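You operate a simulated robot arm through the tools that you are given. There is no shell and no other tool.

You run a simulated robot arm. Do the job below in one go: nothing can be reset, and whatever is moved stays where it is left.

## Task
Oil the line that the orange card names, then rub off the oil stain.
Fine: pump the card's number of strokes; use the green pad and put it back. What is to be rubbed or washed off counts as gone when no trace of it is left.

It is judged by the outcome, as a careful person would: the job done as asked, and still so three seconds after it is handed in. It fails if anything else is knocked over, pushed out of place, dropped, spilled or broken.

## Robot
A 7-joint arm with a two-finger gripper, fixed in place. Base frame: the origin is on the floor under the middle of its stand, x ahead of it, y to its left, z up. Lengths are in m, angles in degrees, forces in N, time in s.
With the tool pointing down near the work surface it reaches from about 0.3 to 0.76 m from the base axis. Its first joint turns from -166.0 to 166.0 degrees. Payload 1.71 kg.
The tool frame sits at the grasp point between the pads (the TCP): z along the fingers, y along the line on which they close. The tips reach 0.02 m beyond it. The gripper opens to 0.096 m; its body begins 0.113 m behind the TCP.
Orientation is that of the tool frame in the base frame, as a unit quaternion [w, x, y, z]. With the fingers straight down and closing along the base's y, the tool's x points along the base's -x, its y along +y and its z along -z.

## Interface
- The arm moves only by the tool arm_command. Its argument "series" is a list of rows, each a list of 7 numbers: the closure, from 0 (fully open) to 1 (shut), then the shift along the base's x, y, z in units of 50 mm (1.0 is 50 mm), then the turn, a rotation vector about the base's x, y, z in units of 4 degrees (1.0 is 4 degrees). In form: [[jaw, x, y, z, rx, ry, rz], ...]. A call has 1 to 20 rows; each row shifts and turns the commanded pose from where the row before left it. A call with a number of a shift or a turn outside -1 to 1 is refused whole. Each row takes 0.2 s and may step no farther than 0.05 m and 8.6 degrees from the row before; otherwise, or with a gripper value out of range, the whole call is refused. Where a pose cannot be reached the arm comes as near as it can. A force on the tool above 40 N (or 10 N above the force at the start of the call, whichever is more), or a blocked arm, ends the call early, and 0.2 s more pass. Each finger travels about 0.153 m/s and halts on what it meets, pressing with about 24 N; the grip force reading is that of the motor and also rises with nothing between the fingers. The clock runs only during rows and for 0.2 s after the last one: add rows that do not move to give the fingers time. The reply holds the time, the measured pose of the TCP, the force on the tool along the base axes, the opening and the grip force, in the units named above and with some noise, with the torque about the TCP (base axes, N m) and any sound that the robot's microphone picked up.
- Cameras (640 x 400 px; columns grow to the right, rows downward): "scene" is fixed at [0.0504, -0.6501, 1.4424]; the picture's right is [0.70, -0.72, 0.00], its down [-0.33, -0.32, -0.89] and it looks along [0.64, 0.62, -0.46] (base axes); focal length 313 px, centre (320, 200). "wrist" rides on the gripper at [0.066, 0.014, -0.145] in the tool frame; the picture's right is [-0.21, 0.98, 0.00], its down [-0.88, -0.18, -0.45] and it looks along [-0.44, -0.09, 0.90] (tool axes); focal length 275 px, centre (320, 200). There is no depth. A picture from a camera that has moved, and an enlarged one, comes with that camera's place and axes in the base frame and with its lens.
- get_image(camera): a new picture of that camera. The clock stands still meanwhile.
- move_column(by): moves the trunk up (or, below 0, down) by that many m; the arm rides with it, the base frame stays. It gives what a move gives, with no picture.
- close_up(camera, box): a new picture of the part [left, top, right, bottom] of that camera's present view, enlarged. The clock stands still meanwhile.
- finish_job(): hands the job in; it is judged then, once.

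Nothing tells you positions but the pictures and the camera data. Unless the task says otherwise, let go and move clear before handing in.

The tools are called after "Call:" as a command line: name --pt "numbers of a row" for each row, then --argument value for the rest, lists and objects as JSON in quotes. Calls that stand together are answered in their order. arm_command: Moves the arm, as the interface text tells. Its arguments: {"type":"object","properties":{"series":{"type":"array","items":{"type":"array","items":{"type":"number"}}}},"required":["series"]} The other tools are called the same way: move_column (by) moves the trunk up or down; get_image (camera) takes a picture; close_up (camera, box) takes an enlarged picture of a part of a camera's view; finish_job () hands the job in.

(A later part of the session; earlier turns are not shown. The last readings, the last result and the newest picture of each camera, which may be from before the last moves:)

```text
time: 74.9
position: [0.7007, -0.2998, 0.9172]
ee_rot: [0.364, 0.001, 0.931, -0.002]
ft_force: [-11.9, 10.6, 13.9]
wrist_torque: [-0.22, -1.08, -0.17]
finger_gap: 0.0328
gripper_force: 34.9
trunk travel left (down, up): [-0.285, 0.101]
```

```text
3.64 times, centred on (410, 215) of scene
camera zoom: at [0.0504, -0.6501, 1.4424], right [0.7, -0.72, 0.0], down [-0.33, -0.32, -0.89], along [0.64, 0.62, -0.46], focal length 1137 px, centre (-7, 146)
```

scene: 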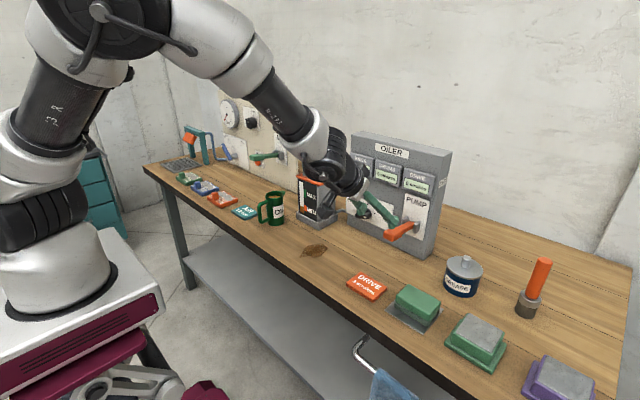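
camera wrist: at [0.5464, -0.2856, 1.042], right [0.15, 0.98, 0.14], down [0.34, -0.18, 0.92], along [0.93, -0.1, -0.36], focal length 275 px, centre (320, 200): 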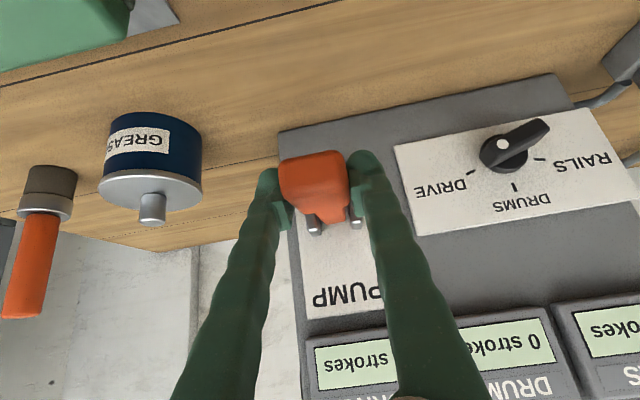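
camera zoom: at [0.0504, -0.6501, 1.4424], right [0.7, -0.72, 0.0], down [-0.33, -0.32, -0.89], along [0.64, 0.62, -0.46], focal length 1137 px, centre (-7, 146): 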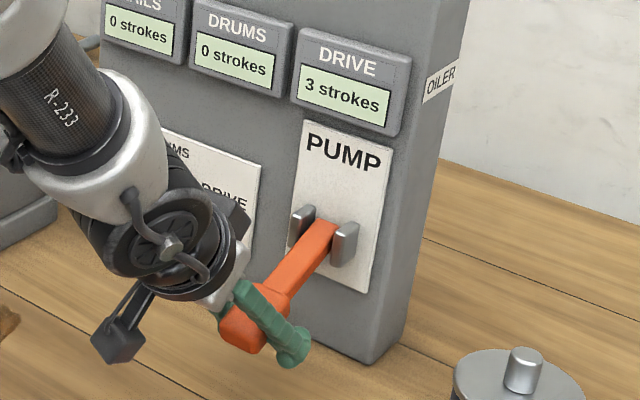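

DRIVE shows 3 strokes. I raise the lever to its rest, let go and back out along the tool direction.

Call:
arm_command --pt "0.85 -0.07 0 0.14 0 0 0" --pt "0.85 -0.05 0 0.15 0 0 0" --pt "0.85 -0.03 0 0.16 0 0 0" --pt "0.85 -0.02 0 0.16 0 0 0" --pt "0.85 0 0 0.16 0 0 0" --pt "0.85 0 0 0.17 0 0 0" --pt "0.85 0 0 0.15 0 0 0" --pt "0.85 0 0 0 0 0 0" --pt "0.5 0 0 0 0 0 0" --pt "0.27 0 0 0 0 0 0" --pt "0.27 0 0 0 0 0 0"

Call:
close_up --camera "scene" --box '[340, 160, 480, 270]'

Call:
get_image --camera "wrist"

```text
time: 77.3
position: [0.6937, -0.3022, 0.9726]
ee_rot: [0.365, 0.002, 0.931, -0.001]
ft_force: [0.9, 0.0, -0.1]
wrist_torque: [-0.02, 0.03, 0.0]
finger_gap: 0.07
gripper_force: 0.0
trunk travel left (down, up): [-0.285, 0.101]
```

```text
3.64 times, centred on (410, 215) of scene
camera zoom: at [0.0504, -0.6501, 1.4424], right [0.7, -0.72, 0.0], down [-0.33, -0.32, -0.89], along [0.64, 0.62, -0.46], focal length 1137 px, centre (-7, 146)
```

zoom: 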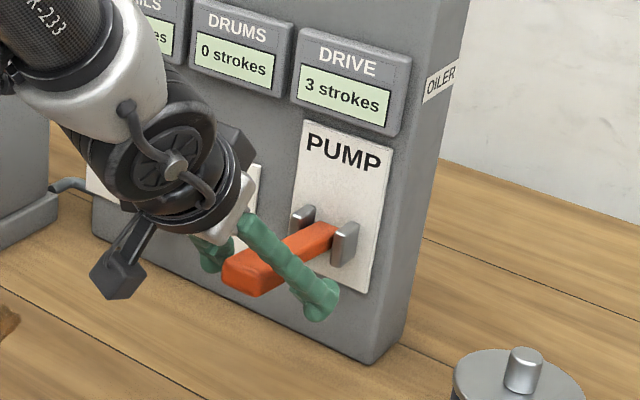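

```text
taken
camera wrist: at [0.5494, -0.2867, 1.0339], right [0.16, 0.98, 0.14], down [0.34, -0.18, 0.92], along [0.93, -0.1, -0.36], focal length 275 px, centre (320, 200)
```

wrist: 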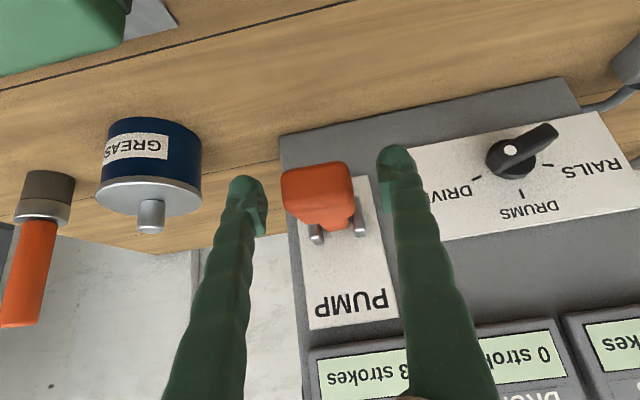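

The lever rests at the top with 3 strokes on DRIVE and 0 on the others. I back out and return the tool to vertical.

Call:
arm_command --pt "0.27 -0.4 0 0.42 0 0 0" --pt "0.27 -0.4 0 0.42 0 0 0" --pt "0.27 -0.4 0 0.42 0 0 0" --pt "0.27 -0.4 0 0.42 0 0 0" --pt "0.27 -0.4 -0.2 0.42 0 1 0" --pt "0.27 -0.4 -0.2 0.42 0 1 0" --pt "0.2 -0.4 -0.2 0 0 1 0" --pt "0.1 0 -0.2 0 0 1 0" --pt "0 0 -0.2 0 0 1 0" --pt "0 0 -0.2 0 0 1 0" --pt "0 0 -0.2 0 0 1 0" --pt "0 0 0 0 0 1 0" --pt "0 0 0 0 0 1 0" --pt "0 0 0 0 0 1 0" --pt "0 0 0 0 0 0.65 0" --pt "0 0 0 0 0 0 0"

Call:
get_image --camera "wrist"

Call:
get_image --camera "scene"

```text
time: 80.7
position: [0.5548, -0.3731, 1.0985]
ee_rot: [0.001, 0.002, 1.0, -0.002]
ft_force: [-0.1, 0.1, 0.1]
wrist_torque: [0.04, -0.01, 0.01]
finger_gap: 0.0961
gripper_force: 0.1
trunk travel left (down, up): [-0.285, 0.101]
```

```text
taken
camera wrist: at [0.4904, -0.3564, 1.2428], right [0.21, 0.98, 0.0], down [0.88, -0.19, 0.45], along [0.44, -0.1, -0.89], focal length 275 px, centre (320, 200)
```

wrist: 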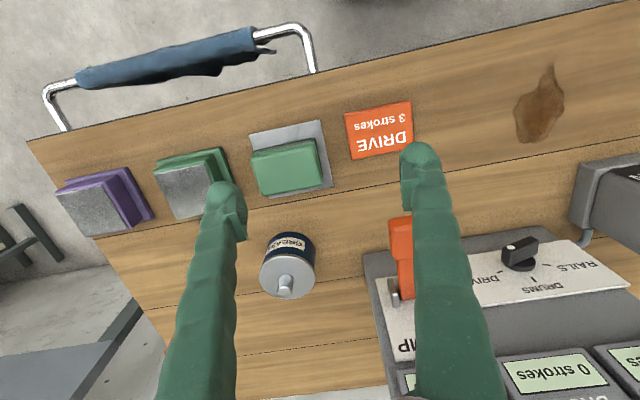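

```text
taken
```

scene: 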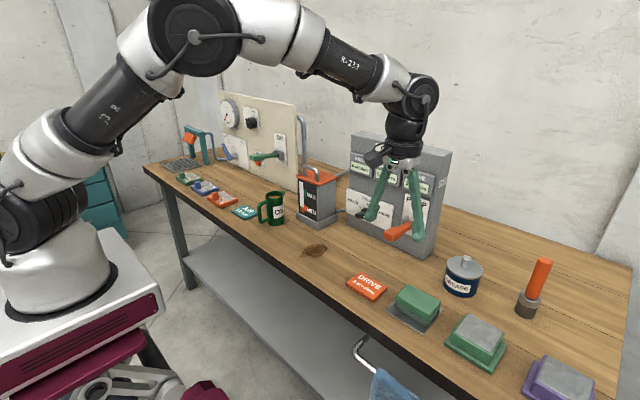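

Oiling is done. Now the pad: I'll look closely at the green items to be sure which one is the rubbing pad.

Call:
close_up --camera "wrist" --box '[140, 100, 340, 225]'

Call:
close_up --camera "scene" --box '[380, 275, 510, 375]'

Call:
close_up --camera "wrist" --box '[490, 50, 600, 160]'

Call:
close_up --camera "scene" --box '[280, 230, 350, 270]'

```text
3.20 times, centred on (240, 162) of wrist
camera zoom: at [0.4904, -0.3564, 1.2428], right [0.21, 0.98, 0.0], down [0.88, -0.19, 0.45], along [0.44, -0.1, -0.89], focal length 881 px, centre (576, 320)
```

zoom: 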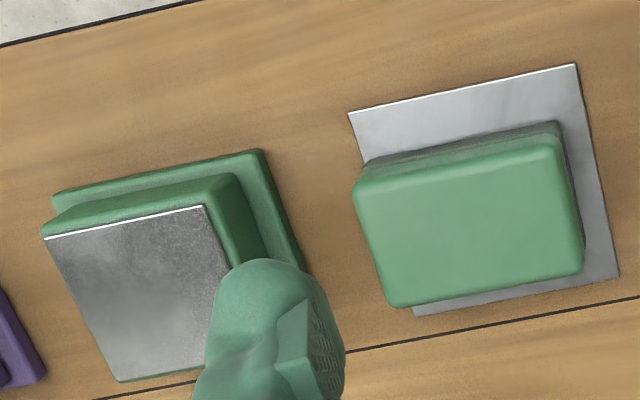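

```text
4.00 times, centred on (445, 325) of scene
camera zoom: at [0.0504, -0.6501, 1.4424], right [0.7, -0.72, 0.0], down [-0.33, -0.32, -0.89], along [0.64, 0.62, -0.46], focal length 1250 px, centre (-180, -300)
```

zoom: 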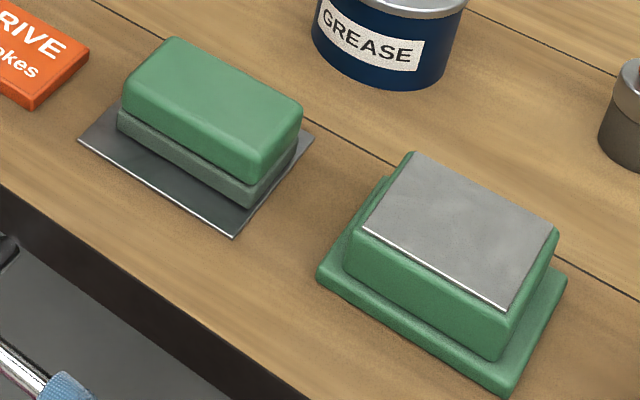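

```text
3.64 times, centred on (545, 105) of wrist
camera zoom: at [0.4904, -0.3564, 1.2428], right [0.21, 0.98, 0.0], down [0.88, -0.19, 0.45], along [0.44, -0.1, -0.89], focal length 1001 px, centre (-498, 546)
```

zoom: 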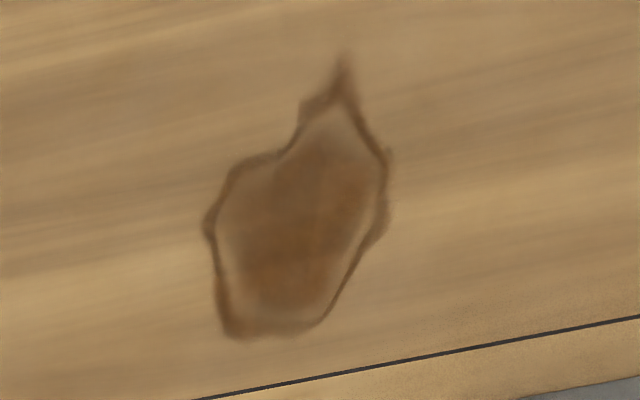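

```text
9.14 times, centred on (315, 250) of scene
camera zoom: at [0.0504, -0.6501, 1.4424], right [0.7, -0.72, 0.0], down [-0.33, -0.32, -0.89], along [0.64, 0.62, -0.46], focal length 2858 px, centre (366, -257)
```

zoom: 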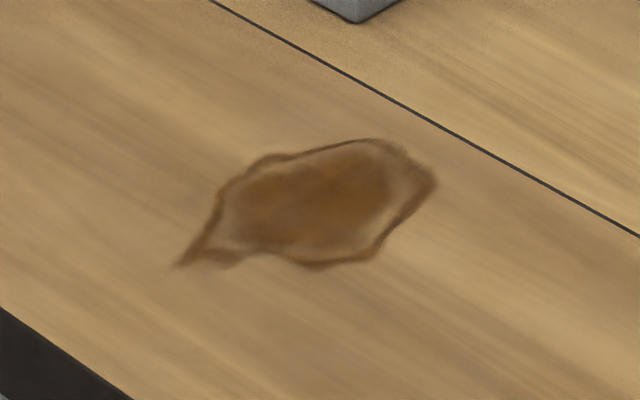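

The pad on the steel plate (green grip, grey-green foam below) is the rubbing pad; the other green and purple blocks carry bare metal plates. I take the pad at about (0.614, -0.430), 55 mm deep in x and 88 mm long in y, so I'll yaw the gripper 90° to close across x.

Call:
arm_command --pt "0 0 -0.1 0 0 0 -1" --pt "0 0 -0.1 0 0 0 -1" --pt "0 0 -0.1 0 0 0 -1" --pt "0 0 -0.1 0 0 0 -1" --pt "0 0 -0.1 0 0 0 -1" --pt "0 0 -0.1 0 0 0 -1" --pt "0 0 -0.1 0 0 0 -1" --pt "0 0 -0.1 0 0 0 -1" --pt "0 0 -0.1 0 0 0 -1" --pt "0 0 -0.1 0 0 0 -1" --pt "0 0 -0.1 0 0 0 -1" --pt "0 0 0 0 0 0 -1" --pt "0 0 0 0 0 0 -1" --pt "0 0 0 0 0 0 -1" --pt "0 0 0 0 0 0 -1" --pt "0 0 0 0 0 0 -1" --pt "0 0 0 0 0 0 -1" --pt "0 0 0 0 0 0 -1" --pt "0 0 0 0 0 0 -1" --pt "0 0 0 0 0 0 -1"

Call:
get_image --camera "scene"

Call:
get_image --camera "wrist"

```text
time: 84.9
position: [0.5555, -0.4265, 1.098]
ee_rot: [-0.001, 0.645, 0.764, -0.003]
ft_force: [0.6, -0.3, 0.1]
wrist_torque: [0.01, 0.05, 0.03]
finger_gap: 0.096
gripper_force: 0.0
trunk travel left (down, up): [-0.285, 0.101]
```

```text
taken
```

scene: 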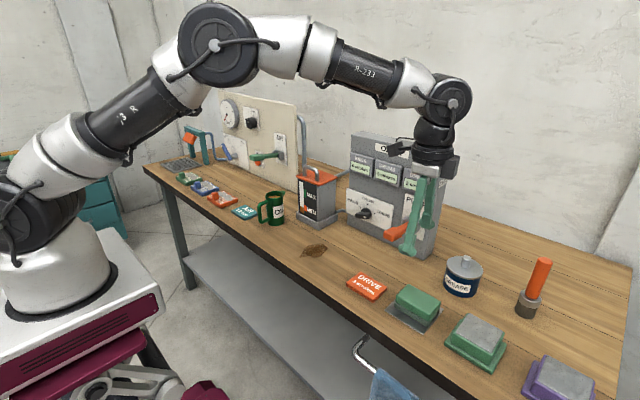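

```text
taken
camera wrist: at [0.5598, -0.3588, 1.2428], right [1.0, -0.04, 0.0], down [-0.03, -0.89, 0.45], along [-0.02, -0.45, -0.89], focal length 275 px, centre (320, 200)
```

wrist: 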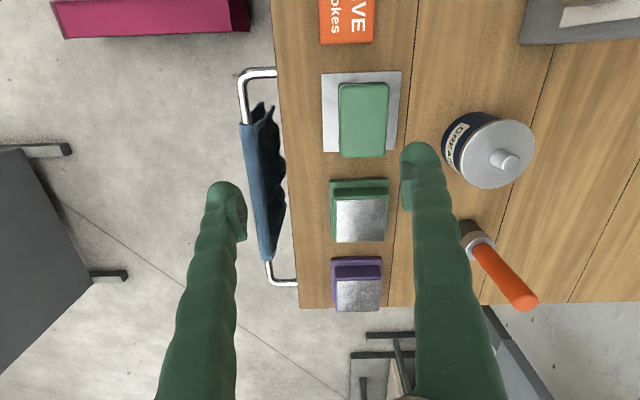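

The pad's centre is confirmed at about (0.612, -0.430). I finish the yaw, narrow the opening to 80 mm and descend to just above the pad.

Call:
arm_command --pt "0.1 0.4 0 -0.4 0 0 -1" --pt "0.17 0.4 0 -0.4 0 0 -1" --pt "0.17 0.33 -0.07 -0.4 0 0 -0.5" --pt "0.17 0 0 -0.5 0 0 0" --pt "0.17 0 0 -0.5 0 0 0" --pt "0.17 0 0 -0.4 0 0 0" --pt "0.17 0 0 0 0 0 0"

Call:
get_image --camera "wrist"

Call:
close_up --camera "scene" --box '[370, 230, 490, 350]'

```text
time: 86.0
position: [0.5982, -0.435, 1.0239]
ee_rot: [0.006, 0.709, 0.705, 0.003]
ft_force: [-1.3, 0.3, -0.5]
wrist_torque: [-0.04, -0.09, -0.01]
finger_gap: 0.0797
gripper_force: 0.0
trunk travel left (down, up): [-0.285, 0.101]
stopped in row 5: the arm was blocked; the commanded pose is now the measured one
```

```text
taken
camera wrist: at [0.6112, -0.3674, 1.1689], right [0.98, -0.21, 0.01], down [-0.19, -0.87, 0.45], along [-0.08, -0.44, -0.89], focal length 275 px, centre (320, 200)
```

wrist: 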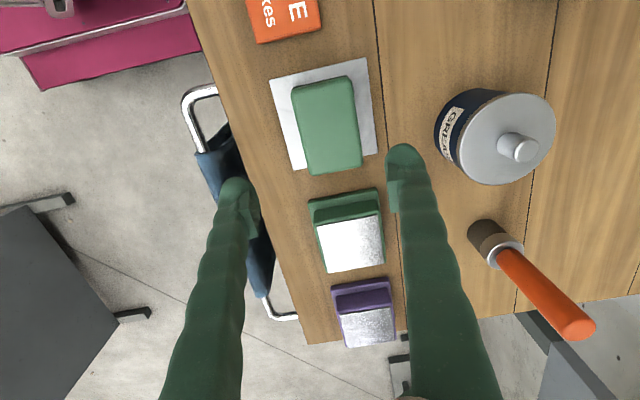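

```text
3.33 times, centred on (430, 290) of scene
camera zoom: at [0.0504, -0.6501, 1.4424], right [0.7, -0.72, 0.0], down [-0.33, -0.32, -0.89], along [0.64, 0.62, -0.46], focal length 1042 px, centre (-47, -100)
```

zoom: 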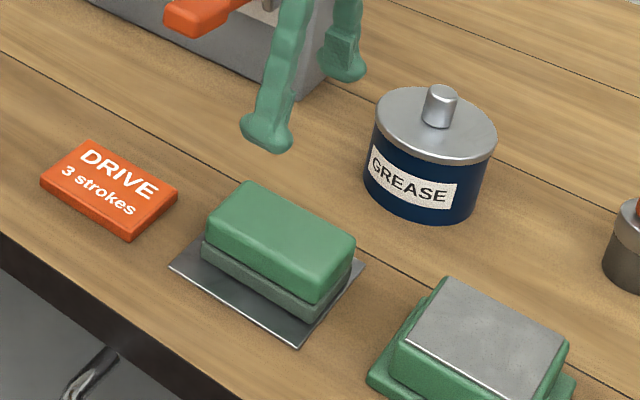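

This is the reach limit again (radius ≈0.74 m with the tool vertical). I'll lean the tool 16° about x, in the plane of the finger pads, so the wrist sits nearer the base while the pads stay parallel to the pad's sides, and lower the trunk a bit.

Call:
arm_command --pt "0.17 -0.2 0 0.4 0 0 0" --pt "0.17 0 0 0.4 0 0 0" --pt "0.17 0 0 0.2 -1 0 0" --pt "0.17 0 0 0 -1 0 0" --pt "0.17 0 0 0 -1 0 0" --pt "0.17 0 0 0 -1 0 0" --pt "0.17 0 0 0 0 0 0"

Call:
move_column --by -0.08

Call:
get_image --camera "wrist"

Call:
get_image --camera "scene"

```text
time: 87.6
position: [0.5884, -0.4338, 1.0698]
ee_rot: [0.103, 0.701, 0.7, -0.096]
ft_force: [-0.3, -0.2, -0.1]
wrist_torque: [0.02, 0.01, 0.03]
finger_gap: 0.0796
gripper_force: 0.1
trunk travel left (down, up): [-0.285, 0.101]
```

```text
time: 88.8
position: [0.5879, -0.4335, 0.9908]
ee_rot: [0.104, 0.701, 0.699, -0.096]
ft_force: [0.1, 0.1, -0.1]
wrist_torque: [0.0, 0.0, -0.02]
finger_gap: 0.0797
gripper_force: 0.1
trunk travel left (down, up): [-0.205, 0.181]
```

```text
taken
camera wrist: at [0.6031, -0.3288, 1.1118], right [0.98, -0.2, 0.07], down [-0.19, -0.72, 0.67], along [-0.08, -0.67, -0.74], focal length 275 px, centre (320, 200)
```

wrist: 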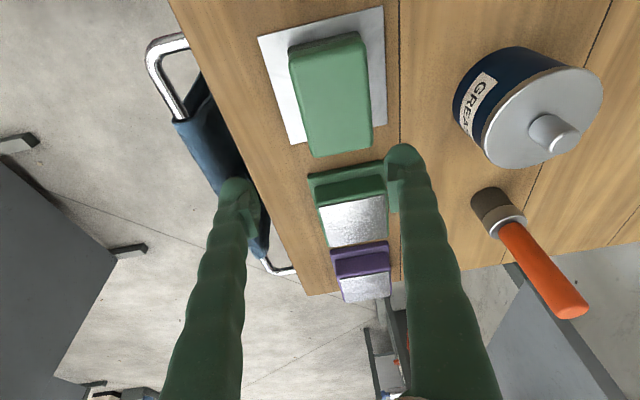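

```text
taken
```

scene: 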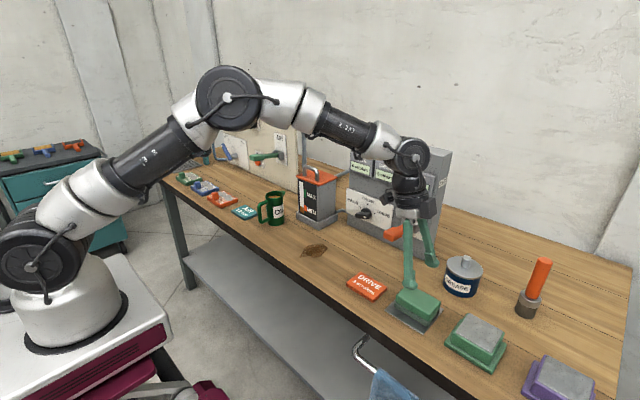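

The lean works and the pad sits at about (0.612, -0.427). I centre over it and come down to just above.

Call:
arm_command --pt "0.17 0.24 0.05 0 0 0 0" --pt "0.17 0.24 0.05 -0.2 0 0 0" --pt "0.17 0 0 -0.3 0 0 0" --pt "0.17 0 0 -0.3 0 0 0" --pt "0.17 0 0 0 0 0 0"

Call:
get_image --camera "wrist"

Call:
close_up --camera "scene" --box '[370, 230, 490, 350]'

```text
time: 90.0
position: [0.6125, -0.4265, 0.9505]
ee_rot: [0.102, 0.701, 0.7, -0.096]
ft_force: [0.1, 0.6, 0.6]
wrist_torque: [0.03, 0.02, -0.04]
finger_gap: 0.0797
gripper_force: 0.1
trunk travel left (down, up): [-0.205, 0.181]
```

```text
taken
camera wrist: at [0.627, -0.3238, 1.0717], right [0.98, -0.2, 0.07], down [-0.19, -0.72, 0.67], along [-0.08, -0.67, -0.74], focal length 275 px, centre (320, 200)
```

wrist: 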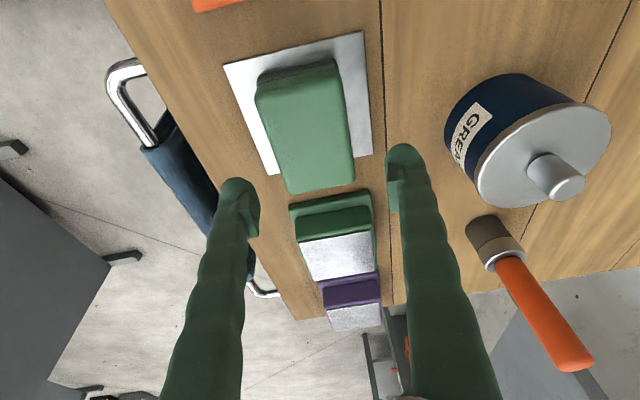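

```text
3.33 times, centred on (430, 290) of scene
camera zoom: at [0.0504, -0.6501, 1.4424], right [0.7, -0.72, 0.0], down [-0.33, -0.32, -0.89], along [0.64, 0.62, -0.46], focal length 1042 px, centre (-47, -100)
```

zoom: 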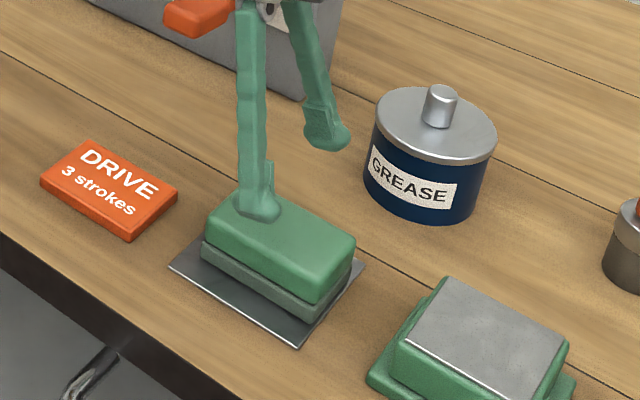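

Good alignment. I lower to about z 0.90 with the fingers on either side and check the heights from the scene camera.

Call:
arm_command --pt "0.17 0 0 -0.25 0 0 0" --pt "0.17 0 0 -0.25 0 0 0" --pt "0.17 0 0 -0.25 0 0 0" --pt "0.17 0 0 -0.25 0 0 0" --pt "0.17 0 0 0 0 0 0"

Call:
get_image --camera "wrist"

Call:
close_up --camera "scene" --box '[370, 230, 490, 350]'

```text
time: 91.2
position: [0.6129, -0.4274, 0.9]
ee_rot: [0.103, 0.701, 0.699, -0.096]
ft_force: [-0.4, 0.3, -0.7]
wrist_torque: [-0.04, 0.02, 0.02]
finger_gap: 0.0796
gripper_force: 0.0
trunk travel left (down, up): [-0.205, 0.181]
```

```text
taken
camera wrist: at [0.6273, -0.3234, 1.0217], right [0.98, -0.2, 0.07], down [-0.19, -0.72, 0.67], along [-0.09, -0.67, -0.74], focal length 275 px, centre (320, 200)
```

wrist: 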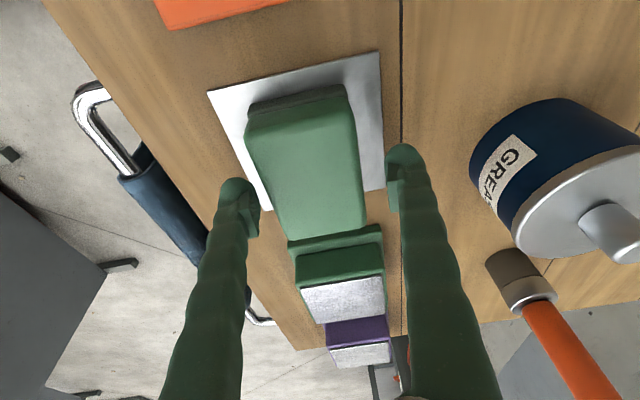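

```text
3.33 times, centred on (430, 290) of scene
camera zoom: at [0.0504, -0.6501, 1.4424], right [0.7, -0.72, 0.0], down [-0.33, -0.32, -0.89], along [0.64, 0.62, -0.46], focal length 1042 px, centre (-47, -100)
```

zoom: 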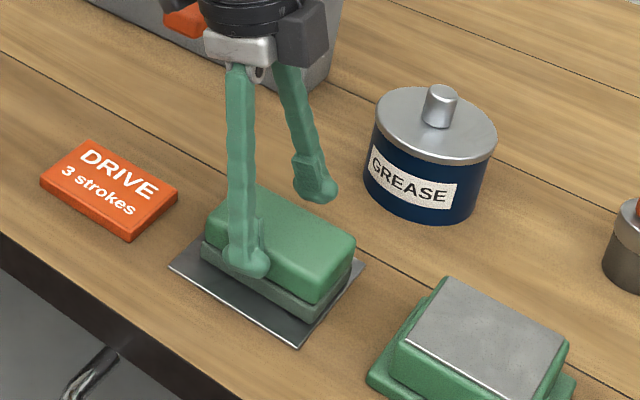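

The fingertips are beside the pad. I take its top at z≈0.886 and the plate at z≈0.851, so I lower 19 mm more (tips about 10 mm above the plate) and close.

Call:
arm_command --pt "0.17 0 0 -0.19 0 0 0" --pt "0.17 0 0 -0.19 0 0 0" --pt "0.17 0 0 0 0 0 0"

Call:
get_image --camera "wrist"

Call:
close_up --camera "scene" --box '[370, 230, 490, 350]'

```text
time: 92.0
position: [0.6127, -0.4275, 0.883]
ee_rot: [0.103, 0.701, 0.7, -0.096]
ft_force: [0.3, 0.6, -0.1]
wrist_torque: [0.0, 0.04, -0.03]
finger_gap: 0.0796
gripper_force: 0.2
trunk travel left (down, up): [-0.205, 0.181]
```

```text
taken
camera wrist: at [0.627, -0.3238, 1.0026], right [0.98, -0.2, 0.07], down [-0.19, -0.72, 0.67], along [-0.09, -0.67, -0.74], focal length 275 px, centre (320, 200)
```

wrist: 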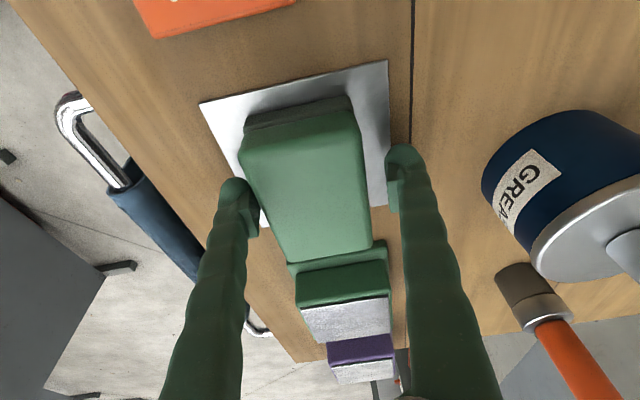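

```text
3.33 times, centred on (430, 290) of scene
camera zoom: at [0.0504, -0.6501, 1.4424], right [0.7, -0.72, 0.0], down [-0.33, -0.32, -0.89], along [0.64, 0.62, -0.46], focal length 1042 px, centre (-47, -100)
```

zoom: 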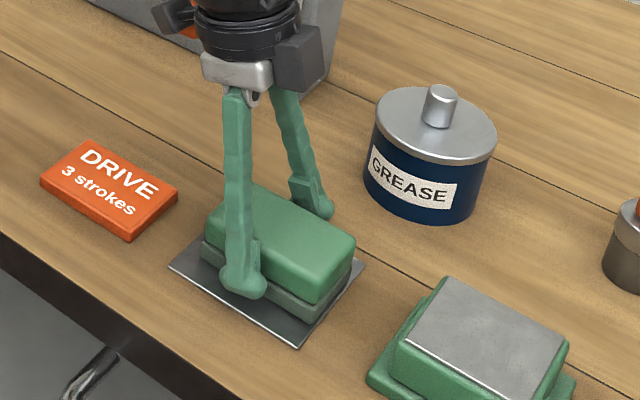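

Both fingers straddle the pad's grip. Closing gently.

Call:
arm_command --pt "0.25 0 0 0 0 0 0" --pt "0.33 0 0 0 0 0 0" --pt "0.4 0 0 0 0 0 0" --pt "0.5 0 0 0 0 0 0" --pt "0.6 0 0 0 0 0 0" --pt "0.6 0 0 0 0 0 0"

Call:
get_image --camera "wrist"

Call:
close_up --camera "scene" --box '[370, 230, 490, 350]'

```text
time: 93.4
position: [0.6136, -0.4284, 0.8807]
ee_rot: [0.103, 0.701, 0.699, -0.096]
ft_force: [-0.2, 0.2, 0.5]
wrist_torque: [0.0, -0.02, 0.04]
finger_gap: 0.0642
gripper_force: 24.1
trunk travel left (down, up): [-0.205, 0.181]
```

```text
taken
camera wrist: at [0.627, -0.3238, 1.0027], right [0.98, -0.2, 0.07], down [-0.19, -0.72, 0.67], along [-0.09, -0.67, -0.74], focal length 275 px, centre (320, 200)
```

wrist: 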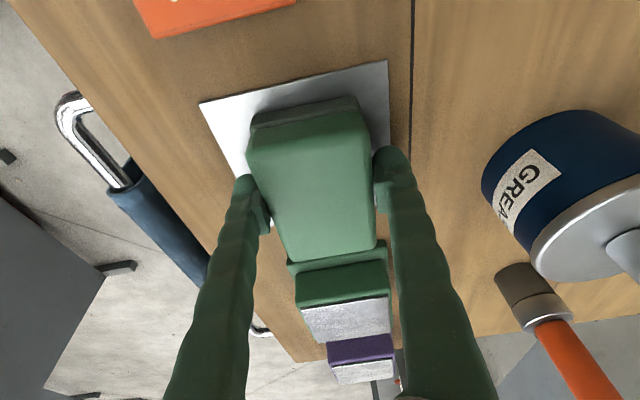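

```text
3.33 times, centred on (430, 290) of scene
camera zoom: at [0.0504, -0.6501, 1.4424], right [0.7, -0.72, 0.0], down [-0.33, -0.32, -0.89], along [0.64, 0.62, -0.46], focal length 1042 px, centre (-47, -100)
```

zoom: 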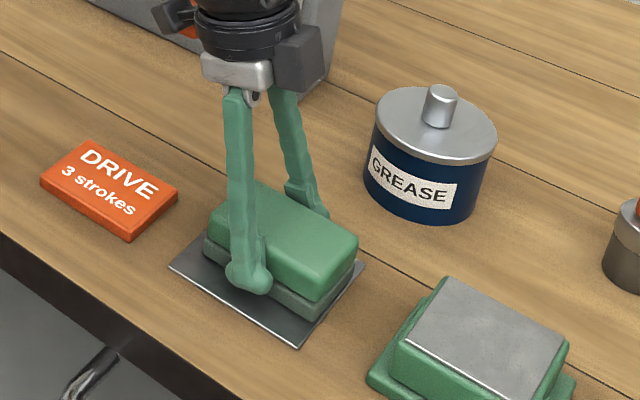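

The pad is held (64 mm wide, 24 N) at TCP (0.6136, -0.4284, 0.8807), which I'll reuse to put it back. I lift it straight up and check that the plate stays.

Call:
arm_command --pt "0.7 0 0 0.2 0 0 0" --pt "0.7 0 0 0.3 0 0 0" --pt "0.7 0 0 0.4 0 0 0" --pt "0.7 0 0 0.4 0 0 0" --pt "0.7 0 0 0 0 0 0"

Call:
get_image --camera "wrist"

Call:
get_image --camera "scene"

```text
time: 94.6
position: [0.6135, -0.4262, 0.9486]
ee_rot: [0.103, 0.701, 0.699, -0.096]
ft_force: [-0.8, 0.6, 0.6]
wrist_torque: [0.0, -0.02, 0.0]
finger_gap: 0.0287
gripper_force: 0.0
trunk travel left (down, up): [-0.205, 0.181]
```

```text
taken
camera wrist: at [0.6276, -0.3238, 1.0678], right [0.98, -0.2, 0.07], down [-0.19, -0.72, 0.67], along [-0.09, -0.67, -0.74], focal length 275 px, centre (320, 200)
```

wrist: 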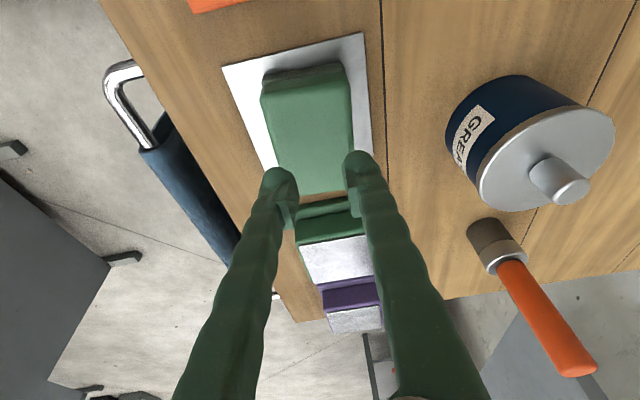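

```text
taken
```

scene: 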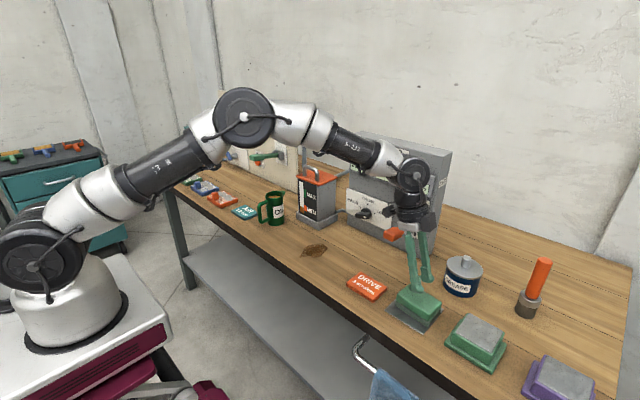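

The pad slipped out of the fingers and is still on its plate; I probably held only its rounded upper edge. Let me look closely at the pad before regrasping lower.

Call:
close_up --camera "scene" --box '[370, 230, 490, 350]'

Call:
close_up --camera "wrist" --box '[210, 20, 410, 220]'

```text
3.33 times, centred on (430, 290) of scene
camera zoom: at [0.0504, -0.6501, 1.4424], right [0.7, -0.72, 0.0], down [-0.33, -0.32, -0.89], along [0.64, 0.62, -0.46], focal length 1042 px, centre (-47, -100)
```

zoom: 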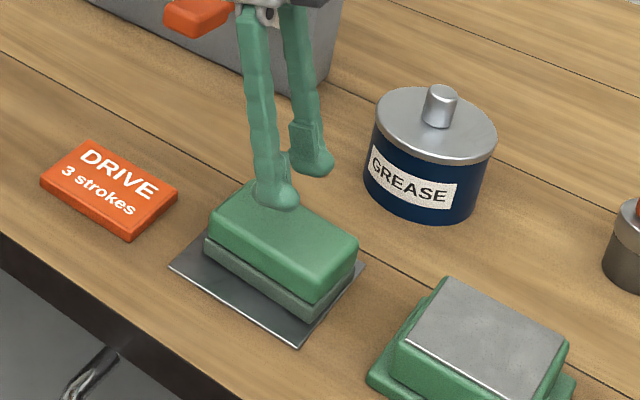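

```text
2.00 times, centred on (310, 120) of wrist
camera zoom: at [0.6276, -0.3238, 1.0678], right [0.98, -0.2, 0.07], down [-0.19, -0.72, 0.67], along [-0.09, -0.67, -0.74], focal length 551 px, centre (340, 360)
```

zoom: 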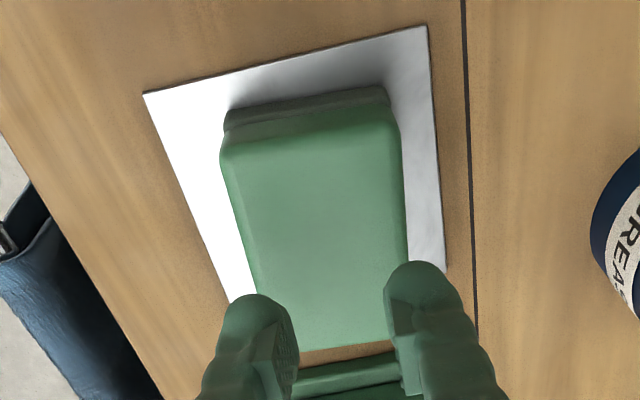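

The plate is at z≈0.845 and the pad's top at ≈0.880, so I had only its top edge. I reopen, go down 9 mm lower than before (tips ~5 mm above the plate) and close with full grip.

Call:
arm_command --pt "0.3 0 0 0 0 0 0" --pt "0.15 0 0 0 0 0 0" --pt "0.15 0 -0.03 -0.4 0 0 0" --pt "0.15 0 0 -0.4 0 0 0" --pt "0.15 0 0 -0.4 0 0 0" --pt "0.15 0 0 -0.2 0 0 0" --pt "0.15 0 0 0 0 0 0"

Call:
close_up --camera "scene" --box '[370, 230, 490, 350]'

Call:
get_image --camera "wrist"

```text
time: 96.2
position: [0.6141, -0.4287, 0.8773]
ee_rot: [0.103, 0.701, 0.7, -0.096]
ft_force: [-0.2, -0.4, 0.0]
wrist_torque: [-0.01, 0.0, 0.01]
finger_gap: 0.0818
gripper_force: 0.1
trunk travel left (down, up): [-0.205, 0.181]
```

```text
3.33 times, centred on (430, 290) of scene
camera zoom: at [0.0504, -0.6501, 1.4424], right [0.7, -0.72, 0.0], down [-0.33, -0.32, -0.89], along [0.64, 0.62, -0.46], focal length 1042 px, centre (-47, -100)
```

zoom: 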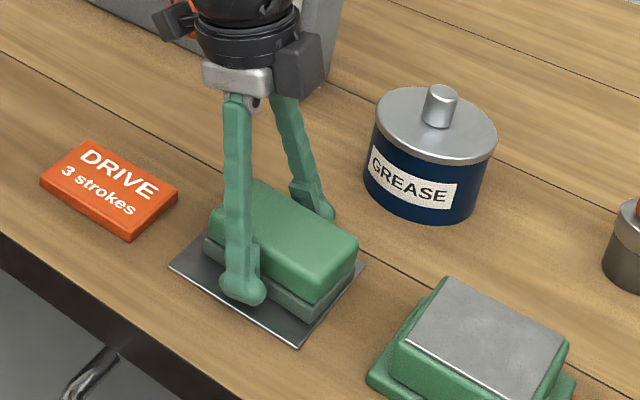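

```text
taken
camera wrist: at [0.6273, -0.3247, 0.9973], right [0.98, -0.2, 0.07], down [-0.19, -0.72, 0.67], along [-0.09, -0.67, -0.74], focal length 275 px, centre (320, 200)
```

wrist: 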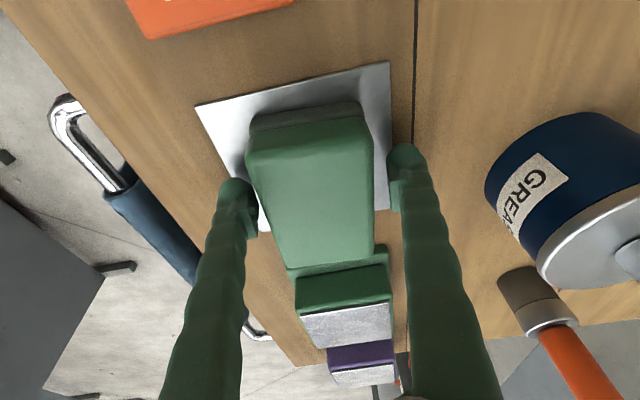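

Call:
arm_command --pt "0.15 0 0 -0.06 0 0 0" --pt "0.15 0 0 -0.06 0 0 0" --pt "0.15 0 0 0 0 0 0"

Call:
close_up --camera "scene" --box '[400, 280, 450, 330]'

```text
time: 97.0
position: [0.6129, -0.4289, 0.8719]
ee_rot: [0.104, 0.7, 0.7, -0.097]
ft_force: [0.3, 0.3, 4.2]
wrist_torque: [0.01, 0.24, -0.08]
finger_gap: 0.0819
gripper_force: 0.1
trunk travel left (down, up): [-0.205, 0.181]
```

```text
8.00 times, centred on (425, 305) of scene
camera zoom: at [0.0504, -0.6501, 1.4424], right [0.7, -0.72, 0.0], down [-0.33, -0.32, -0.89], along [0.64, 0.62, -0.46], focal length 2501 px, centre (-520, -640)
```

zoom: 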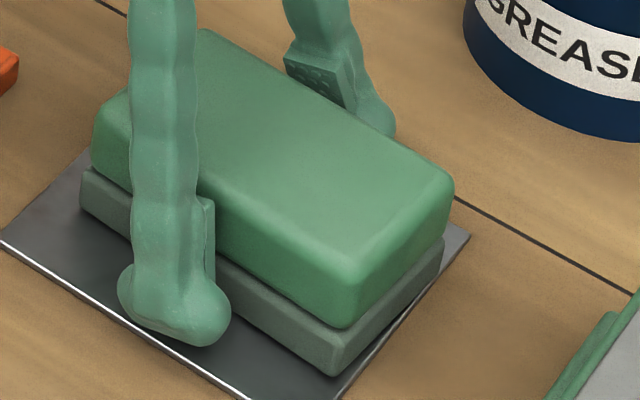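

The tips just touch the plate (4 N), so I raise 2.5 mm and close fully on the pad.

Call:
arm_command --pt "0.15 0 0 0.05 0 0 0" --pt "0.3 0 0 0 0 0 0" --pt "0.4 0 0 0 0 0 0" --pt "0.6 0 0 0 0 0 0" --pt "0.8 0 0 0 0 0 0" --pt "1 0 0 0 0 0 0" --pt "1 0 0 0 0 0 0"

Call:
close_up --camera "scene" --box '[400, 280, 450, 330]'

```text
time: 98.6
position: [0.613, -0.429, 0.8721]
ee_rot: [0.103, 0.701, 0.699, -0.097]
ft_force: [0.2, -0.4, 0.3]
wrist_torque: [0.01, -0.05, 0.01]
finger_gap: 0.0672
gripper_force: 24.3
trunk travel left (down, up): [-0.205, 0.181]
```

```text
8.00 times, centred on (425, 305) of scene
camera zoom: at [0.0504, -0.6501, 1.4424], right [0.7, -0.72, 0.0], down [-0.33, -0.32, -0.89], along [0.64, 0.62, -0.46], focal length 2501 px, centre (-520, -640)
```

zoom: 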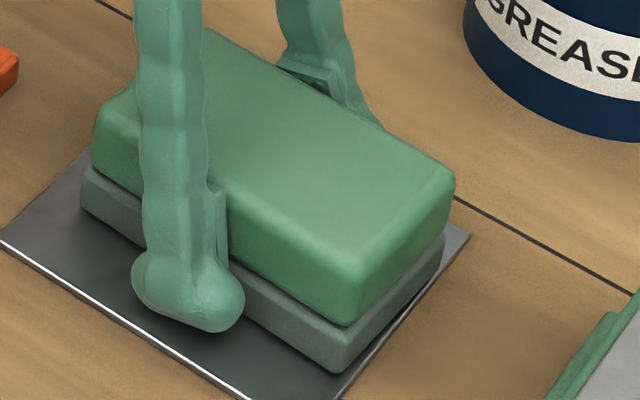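

The gap is now 67 mm, a fuller contact than before. I lift a little to test the hold.

Call:
arm_command --pt "1 0 0 0.1 0 0 0" --pt "1 0 0 0.15 0 0 0" --pt "1 0 0 0.15 0 0 0" --pt "1 0 0 0 0 0 0"

Call:
close_up --camera "scene" --box '[390, 260, 460, 330]'

```text
time: 99.6
position: [0.6139, -0.4281, 0.8933]
ee_rot: [0.103, 0.701, 0.699, -0.097]
ft_force: [-0.2, 0.5, -0.8]
wrist_torque: [-0.03, -0.01, 0.0]
finger_gap: 0.0671
gripper_force: 24.3
trunk travel left (down, up): [-0.205, 0.181]
```

```text
5.71 times, centred on (425, 295) of scene
camera zoom: at [0.0504, -0.6501, 1.4424], right [0.7, -0.72, 0.0], down [-0.33, -0.32, -0.89], along [0.64, 0.62, -0.46], focal length 1786 px, centre (-280, -343)
```

zoom: 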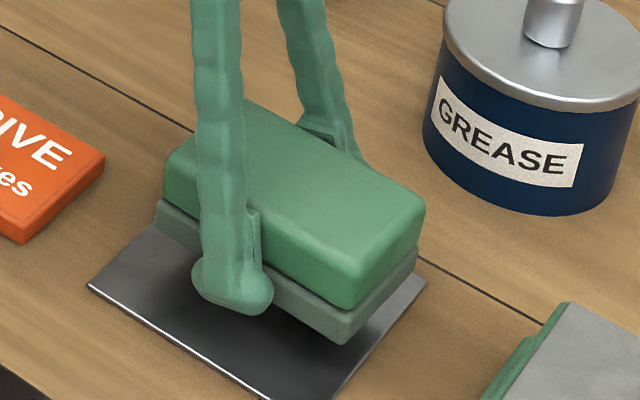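

It's held firmly and the plate stays put. I lift to z≈0.95 and carry it left, keeping back from the pump lever.

Call:
arm_command --pt "1 0 0 0.4 0 0 0" --pt "1 -0.3 0 0.4 0 0 0" --pt "1 -0.5 0.2 0.3 0 0 0" --pt "1 -0.3 0.4 0 0 0 0" --pt "1 0 0.6 0 0 0 0" --pt "1 0 0.7 0 0 0 0" --pt "1 0 0.7 0 0 0 0" --pt "1 0 0.7 0 0 0 0" --pt "1 0 0.7 0 0 0 0" --pt "1 0 0.7 0 0 0 0" --pt "1 0 0.7 0 0 0 0" --pt "1 0 0.6 0 0 0 0" --pt "1 0 0.5 0 0 0 0" --pt "1 0 0 0 0 0 0"

Call:
get_image --camera "wrist"

Call:
get_image --camera "scene"

```text
time: 102.6
position: [0.5567, -0.1036, 0.9485]
ee_rot: [0.103, 0.701, 0.699, -0.096]
ft_force: [-0.6, 0.4, 0.0]
wrist_torque: [0.05, 0.02, 0.0]
finger_gap: 0.0668
gripper_force: 23.8
trunk travel left (down, up): [-0.205, 0.181]
```

```text
taken
camera wrist: at [0.5714, -0.0004, 1.0693], right [0.98, -0.2, 0.07], down [-0.19, -0.72, 0.67], along [-0.09, -0.67, -0.74], focal length 275 px, centre (320, 200)
```

wrist: 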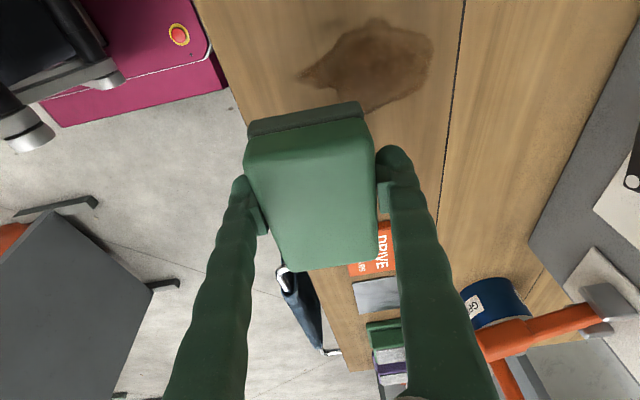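

```text
taken
```

scene: 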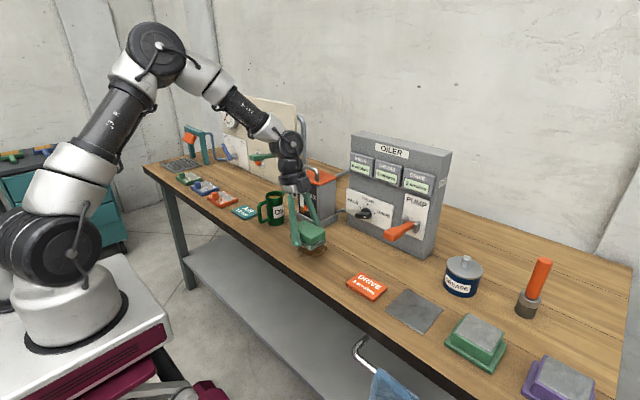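

The stain spans about x 0.555–0.66, y -0.114 to -0.044. I position the pad over its near part and lower towards contact.

Call:
arm_command --pt "1 0.24 0.25 -0.3 0 0 0" --pt "1 0.24 0.24 -0.4 0 0 0" --pt "1 0 0 -0.4 0 0 0" --pt "1 0 0 -0.2 0 0 0" --pt "1 0 0 0 0 0 0"

Call:
close_up --camera "scene" --box '[270, 200, 370, 280]'

Call:
get_image --camera "wrist"

```text
time: 103.8
position: [0.5801, -0.0795, 0.8821]
ee_rot: [0.102, 0.701, 0.699, -0.096]
ft_force: [-0.2, 1.2, 0.6]
wrist_torque: [-0.01, -0.01, 0.02]
finger_gap: 0.0665
gripper_force: 24.1
trunk travel left (down, up): [-0.205, 0.181]
```

```text
5.00 times, centred on (320, 240) of scene
camera zoom: at [0.0504, -0.6501, 1.4424], right [0.7, -0.72, 0.0], down [-0.33, -0.32, -0.89], along [0.64, 0.62, -0.46], focal length 1563 px, centre (320, 0)
```

zoom: 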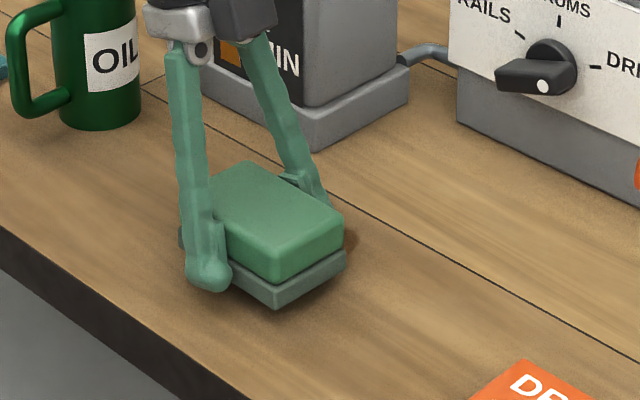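

```text
taken
camera wrist: at [0.5954, 0.0245, 1.0038], right [0.98, -0.2, 0.07], down [-0.19, -0.72, 0.67], along [-0.09, -0.67, -0.74], focal length 275 px, centre (320, 200)
```

wrist: 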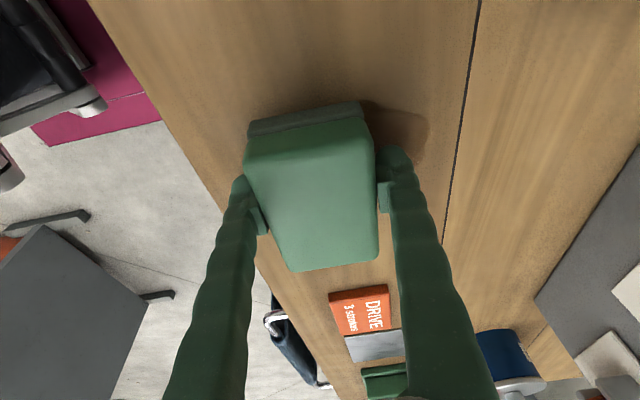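

Call:
arm_command --pt "1 0 0 -0.1 0 0 0" --pt "1 0 0 -0.1 0 0 0" --pt "1 0 0 -0.05 0 0 0" --pt "1 0 0 0 0 0 0"

```text
time: 104.8
position: [0.5819, -0.0799, 0.8704]
ee_rot: [0.102, 0.701, 0.699, -0.096]
ft_force: [0.2, -0.4, -1.9]
wrist_torque: [0.0, 0.0, 0.0]
finger_gap: 0.0666
gripper_force: 24.4
trunk travel left (down, up): [-0.205, 0.181]
```

Call:
arm_command --pt "1 0 0 -0.05 0 0 0" --pt "1 0 0 -0.04 0 0 0" --pt "1 0 0 0 0 0 0"

Call:
close_up --camera "scene" --box '[270, 200, 370, 280]'

```text
time: 105.6
position: [0.5809, -0.079, 0.8692]
ee_rot: [0.106, 0.701, 0.699, -0.094]
ft_force: [0.0, 2.4, 41.2]
wrist_torque: [0.3, 0.92, -0.38]
finger_gap: 0.067
gripper_force: 23.6
trunk travel left (down, up): [-0.205, 0.181]
```

```text
5.00 times, centred on (320, 240) of scene
camera zoom: at [0.0504, -0.6501, 1.4424], right [0.7, -0.72, 0.0], down [-0.33, -0.32, -0.89], along [0.64, 0.62, -0.46], focal length 1563 px, centre (320, 0)
```

zoom: 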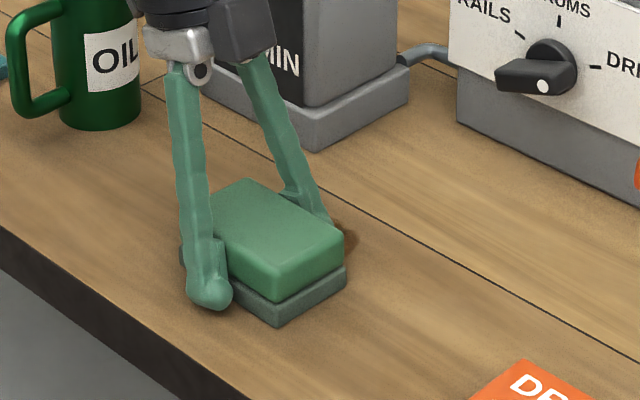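

Contact: the pad is on the table at TCP z≈0.869, pressing 41 N, which is more than needed. I ease up slightly and make a short trial stroke.

Call:
arm_command --pt "1 0 0 0.04 0 0 0" --pt "1 0.1 0 0 0 0 0" --pt "1 0.1 0 0 0 0 0"

```text
time: 106.4
position: [0.5874, -0.0797, 0.869]
ee_rot: [0.102, 0.701, 0.699, -0.097]
ft_force: [-12.8, 0.1, 34.5]
wrist_torque: [0.11, 1.63, 0.03]
finger_gap: 0.0668
gripper_force: 23.6
trunk travel left (down, up): [-0.205, 0.181]
```

Call:
arm_command --pt "1 0.1 0 0.04 0 0 0" --pt "1 0.1 0 0 0 0 0" --pt "1 0.1 0 0 0 0 0"

```text
time: 107.2
position: [0.6058, -0.0791, 0.8699]
ee_rot: [0.103, 0.701, 0.7, -0.095]
ft_force: [-5.1, 0.6, 11.2]
wrist_torque: [0.06, 0.54, 0.01]
finger_gap: 0.0669
gripper_force: 24.2
trunk travel left (down, up): [-0.205, 0.181]
```

Now a good light pressure (11 N down, 5 N friction). I rub along x across the whole stain.

Call:
arm_command --pt "1 0.2 0 0 0 0 0" --pt "1 0.2 0 0 0 0 0" --pt "1 0.2 0 0 0 0 0" --pt "1 0.2 0 0 0 0 0" --pt "1 -0.2 0 0 0 0 0" --pt "1 -0.2 0 0 0 0 0" --pt "1 -0.2 0 0 0 0 0" --pt "1 -0.2 0 0 0 0 0" --pt "1 -0.2 0 0 0 0 0" --pt "1 -0.2 0 0 0 0 0" --pt "1 -0.2 0 0 0 0 0" --pt "1 -0.2 0 0 0 0 0" --pt "1 0.2 0 0 0 0 0" --pt "1 0.2 0 0 0 0 0" --pt "1 0.2 0 0 0 0 0" --pt "1 0.2 0 0 0 0 0" --pt "1 0.2 0 0 0 0 0" --pt "1 0.2 0 0 0 0 0" --pt "1 0.2 0 0 0 0 0" --pt "1 0.2 0 0 0 0 0"

Call:
close_up --camera "scene" --box '[270, 200, 370, 280]'

Call:
get_image --camera "wrist"

```text
time: 111.4
position: [0.6461, -0.0786, 0.8697]
ee_rot: [0.102, 0.701, 0.7, -0.097]
ft_force: [0.0, 0.4, -0.4]
wrist_torque: [0.03, 0.02, -0.01]
finger_gap: 0.0667
gripper_force: 23.3
trunk travel left (down, up): [-0.205, 0.181]
```

```text
5.00 times, centred on (320, 240) of scene
camera zoom: at [0.0504, -0.6501, 1.4424], right [0.7, -0.72, 0.0], down [-0.33, -0.32, -0.89], along [0.64, 0.62, -0.46], focal length 1563 px, centre (320, 0)
```

zoom: 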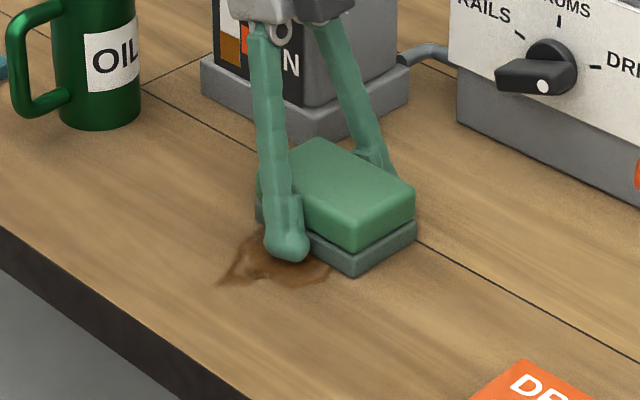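

```text
taken
camera wrist: at [0.6602, 0.0247, 0.9909], right [0.98, -0.2, 0.07], down [-0.19, -0.72, 0.67], along [-0.09, -0.67, -0.74], focal length 275 px, centre (320, 200)
```

wrist: 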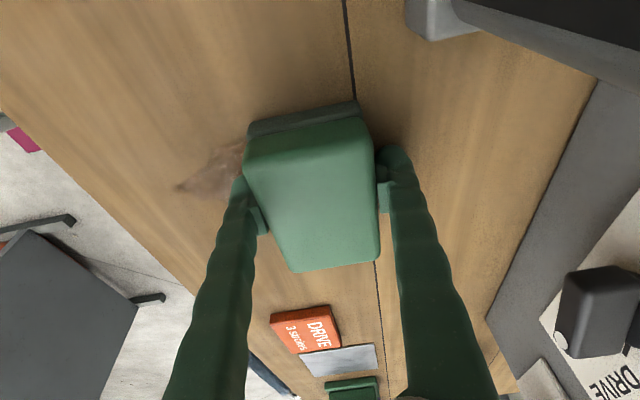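

The stain is fading but pressure was lost at the far end. I press 2 mm more and keep rubbing.

Call:
arm_command --pt "1 0 0 -0.04 0 0 0" --pt "1 -0.2 0 0 0 0 0" --pt "1 -0.2 0 0 0 0 0"

```text
time: 112.2
position: [0.6281, -0.0795, 0.8695]
ee_rot: [0.104, 0.701, 0.699, -0.095]
ft_force: [7.2, 0.2, 20.0]
wrist_torque: [0.06, 0.73, -0.08]
finger_gap: 0.0664
gripper_force: 23.9
trunk travel left (down, up): [-0.205, 0.181]
```

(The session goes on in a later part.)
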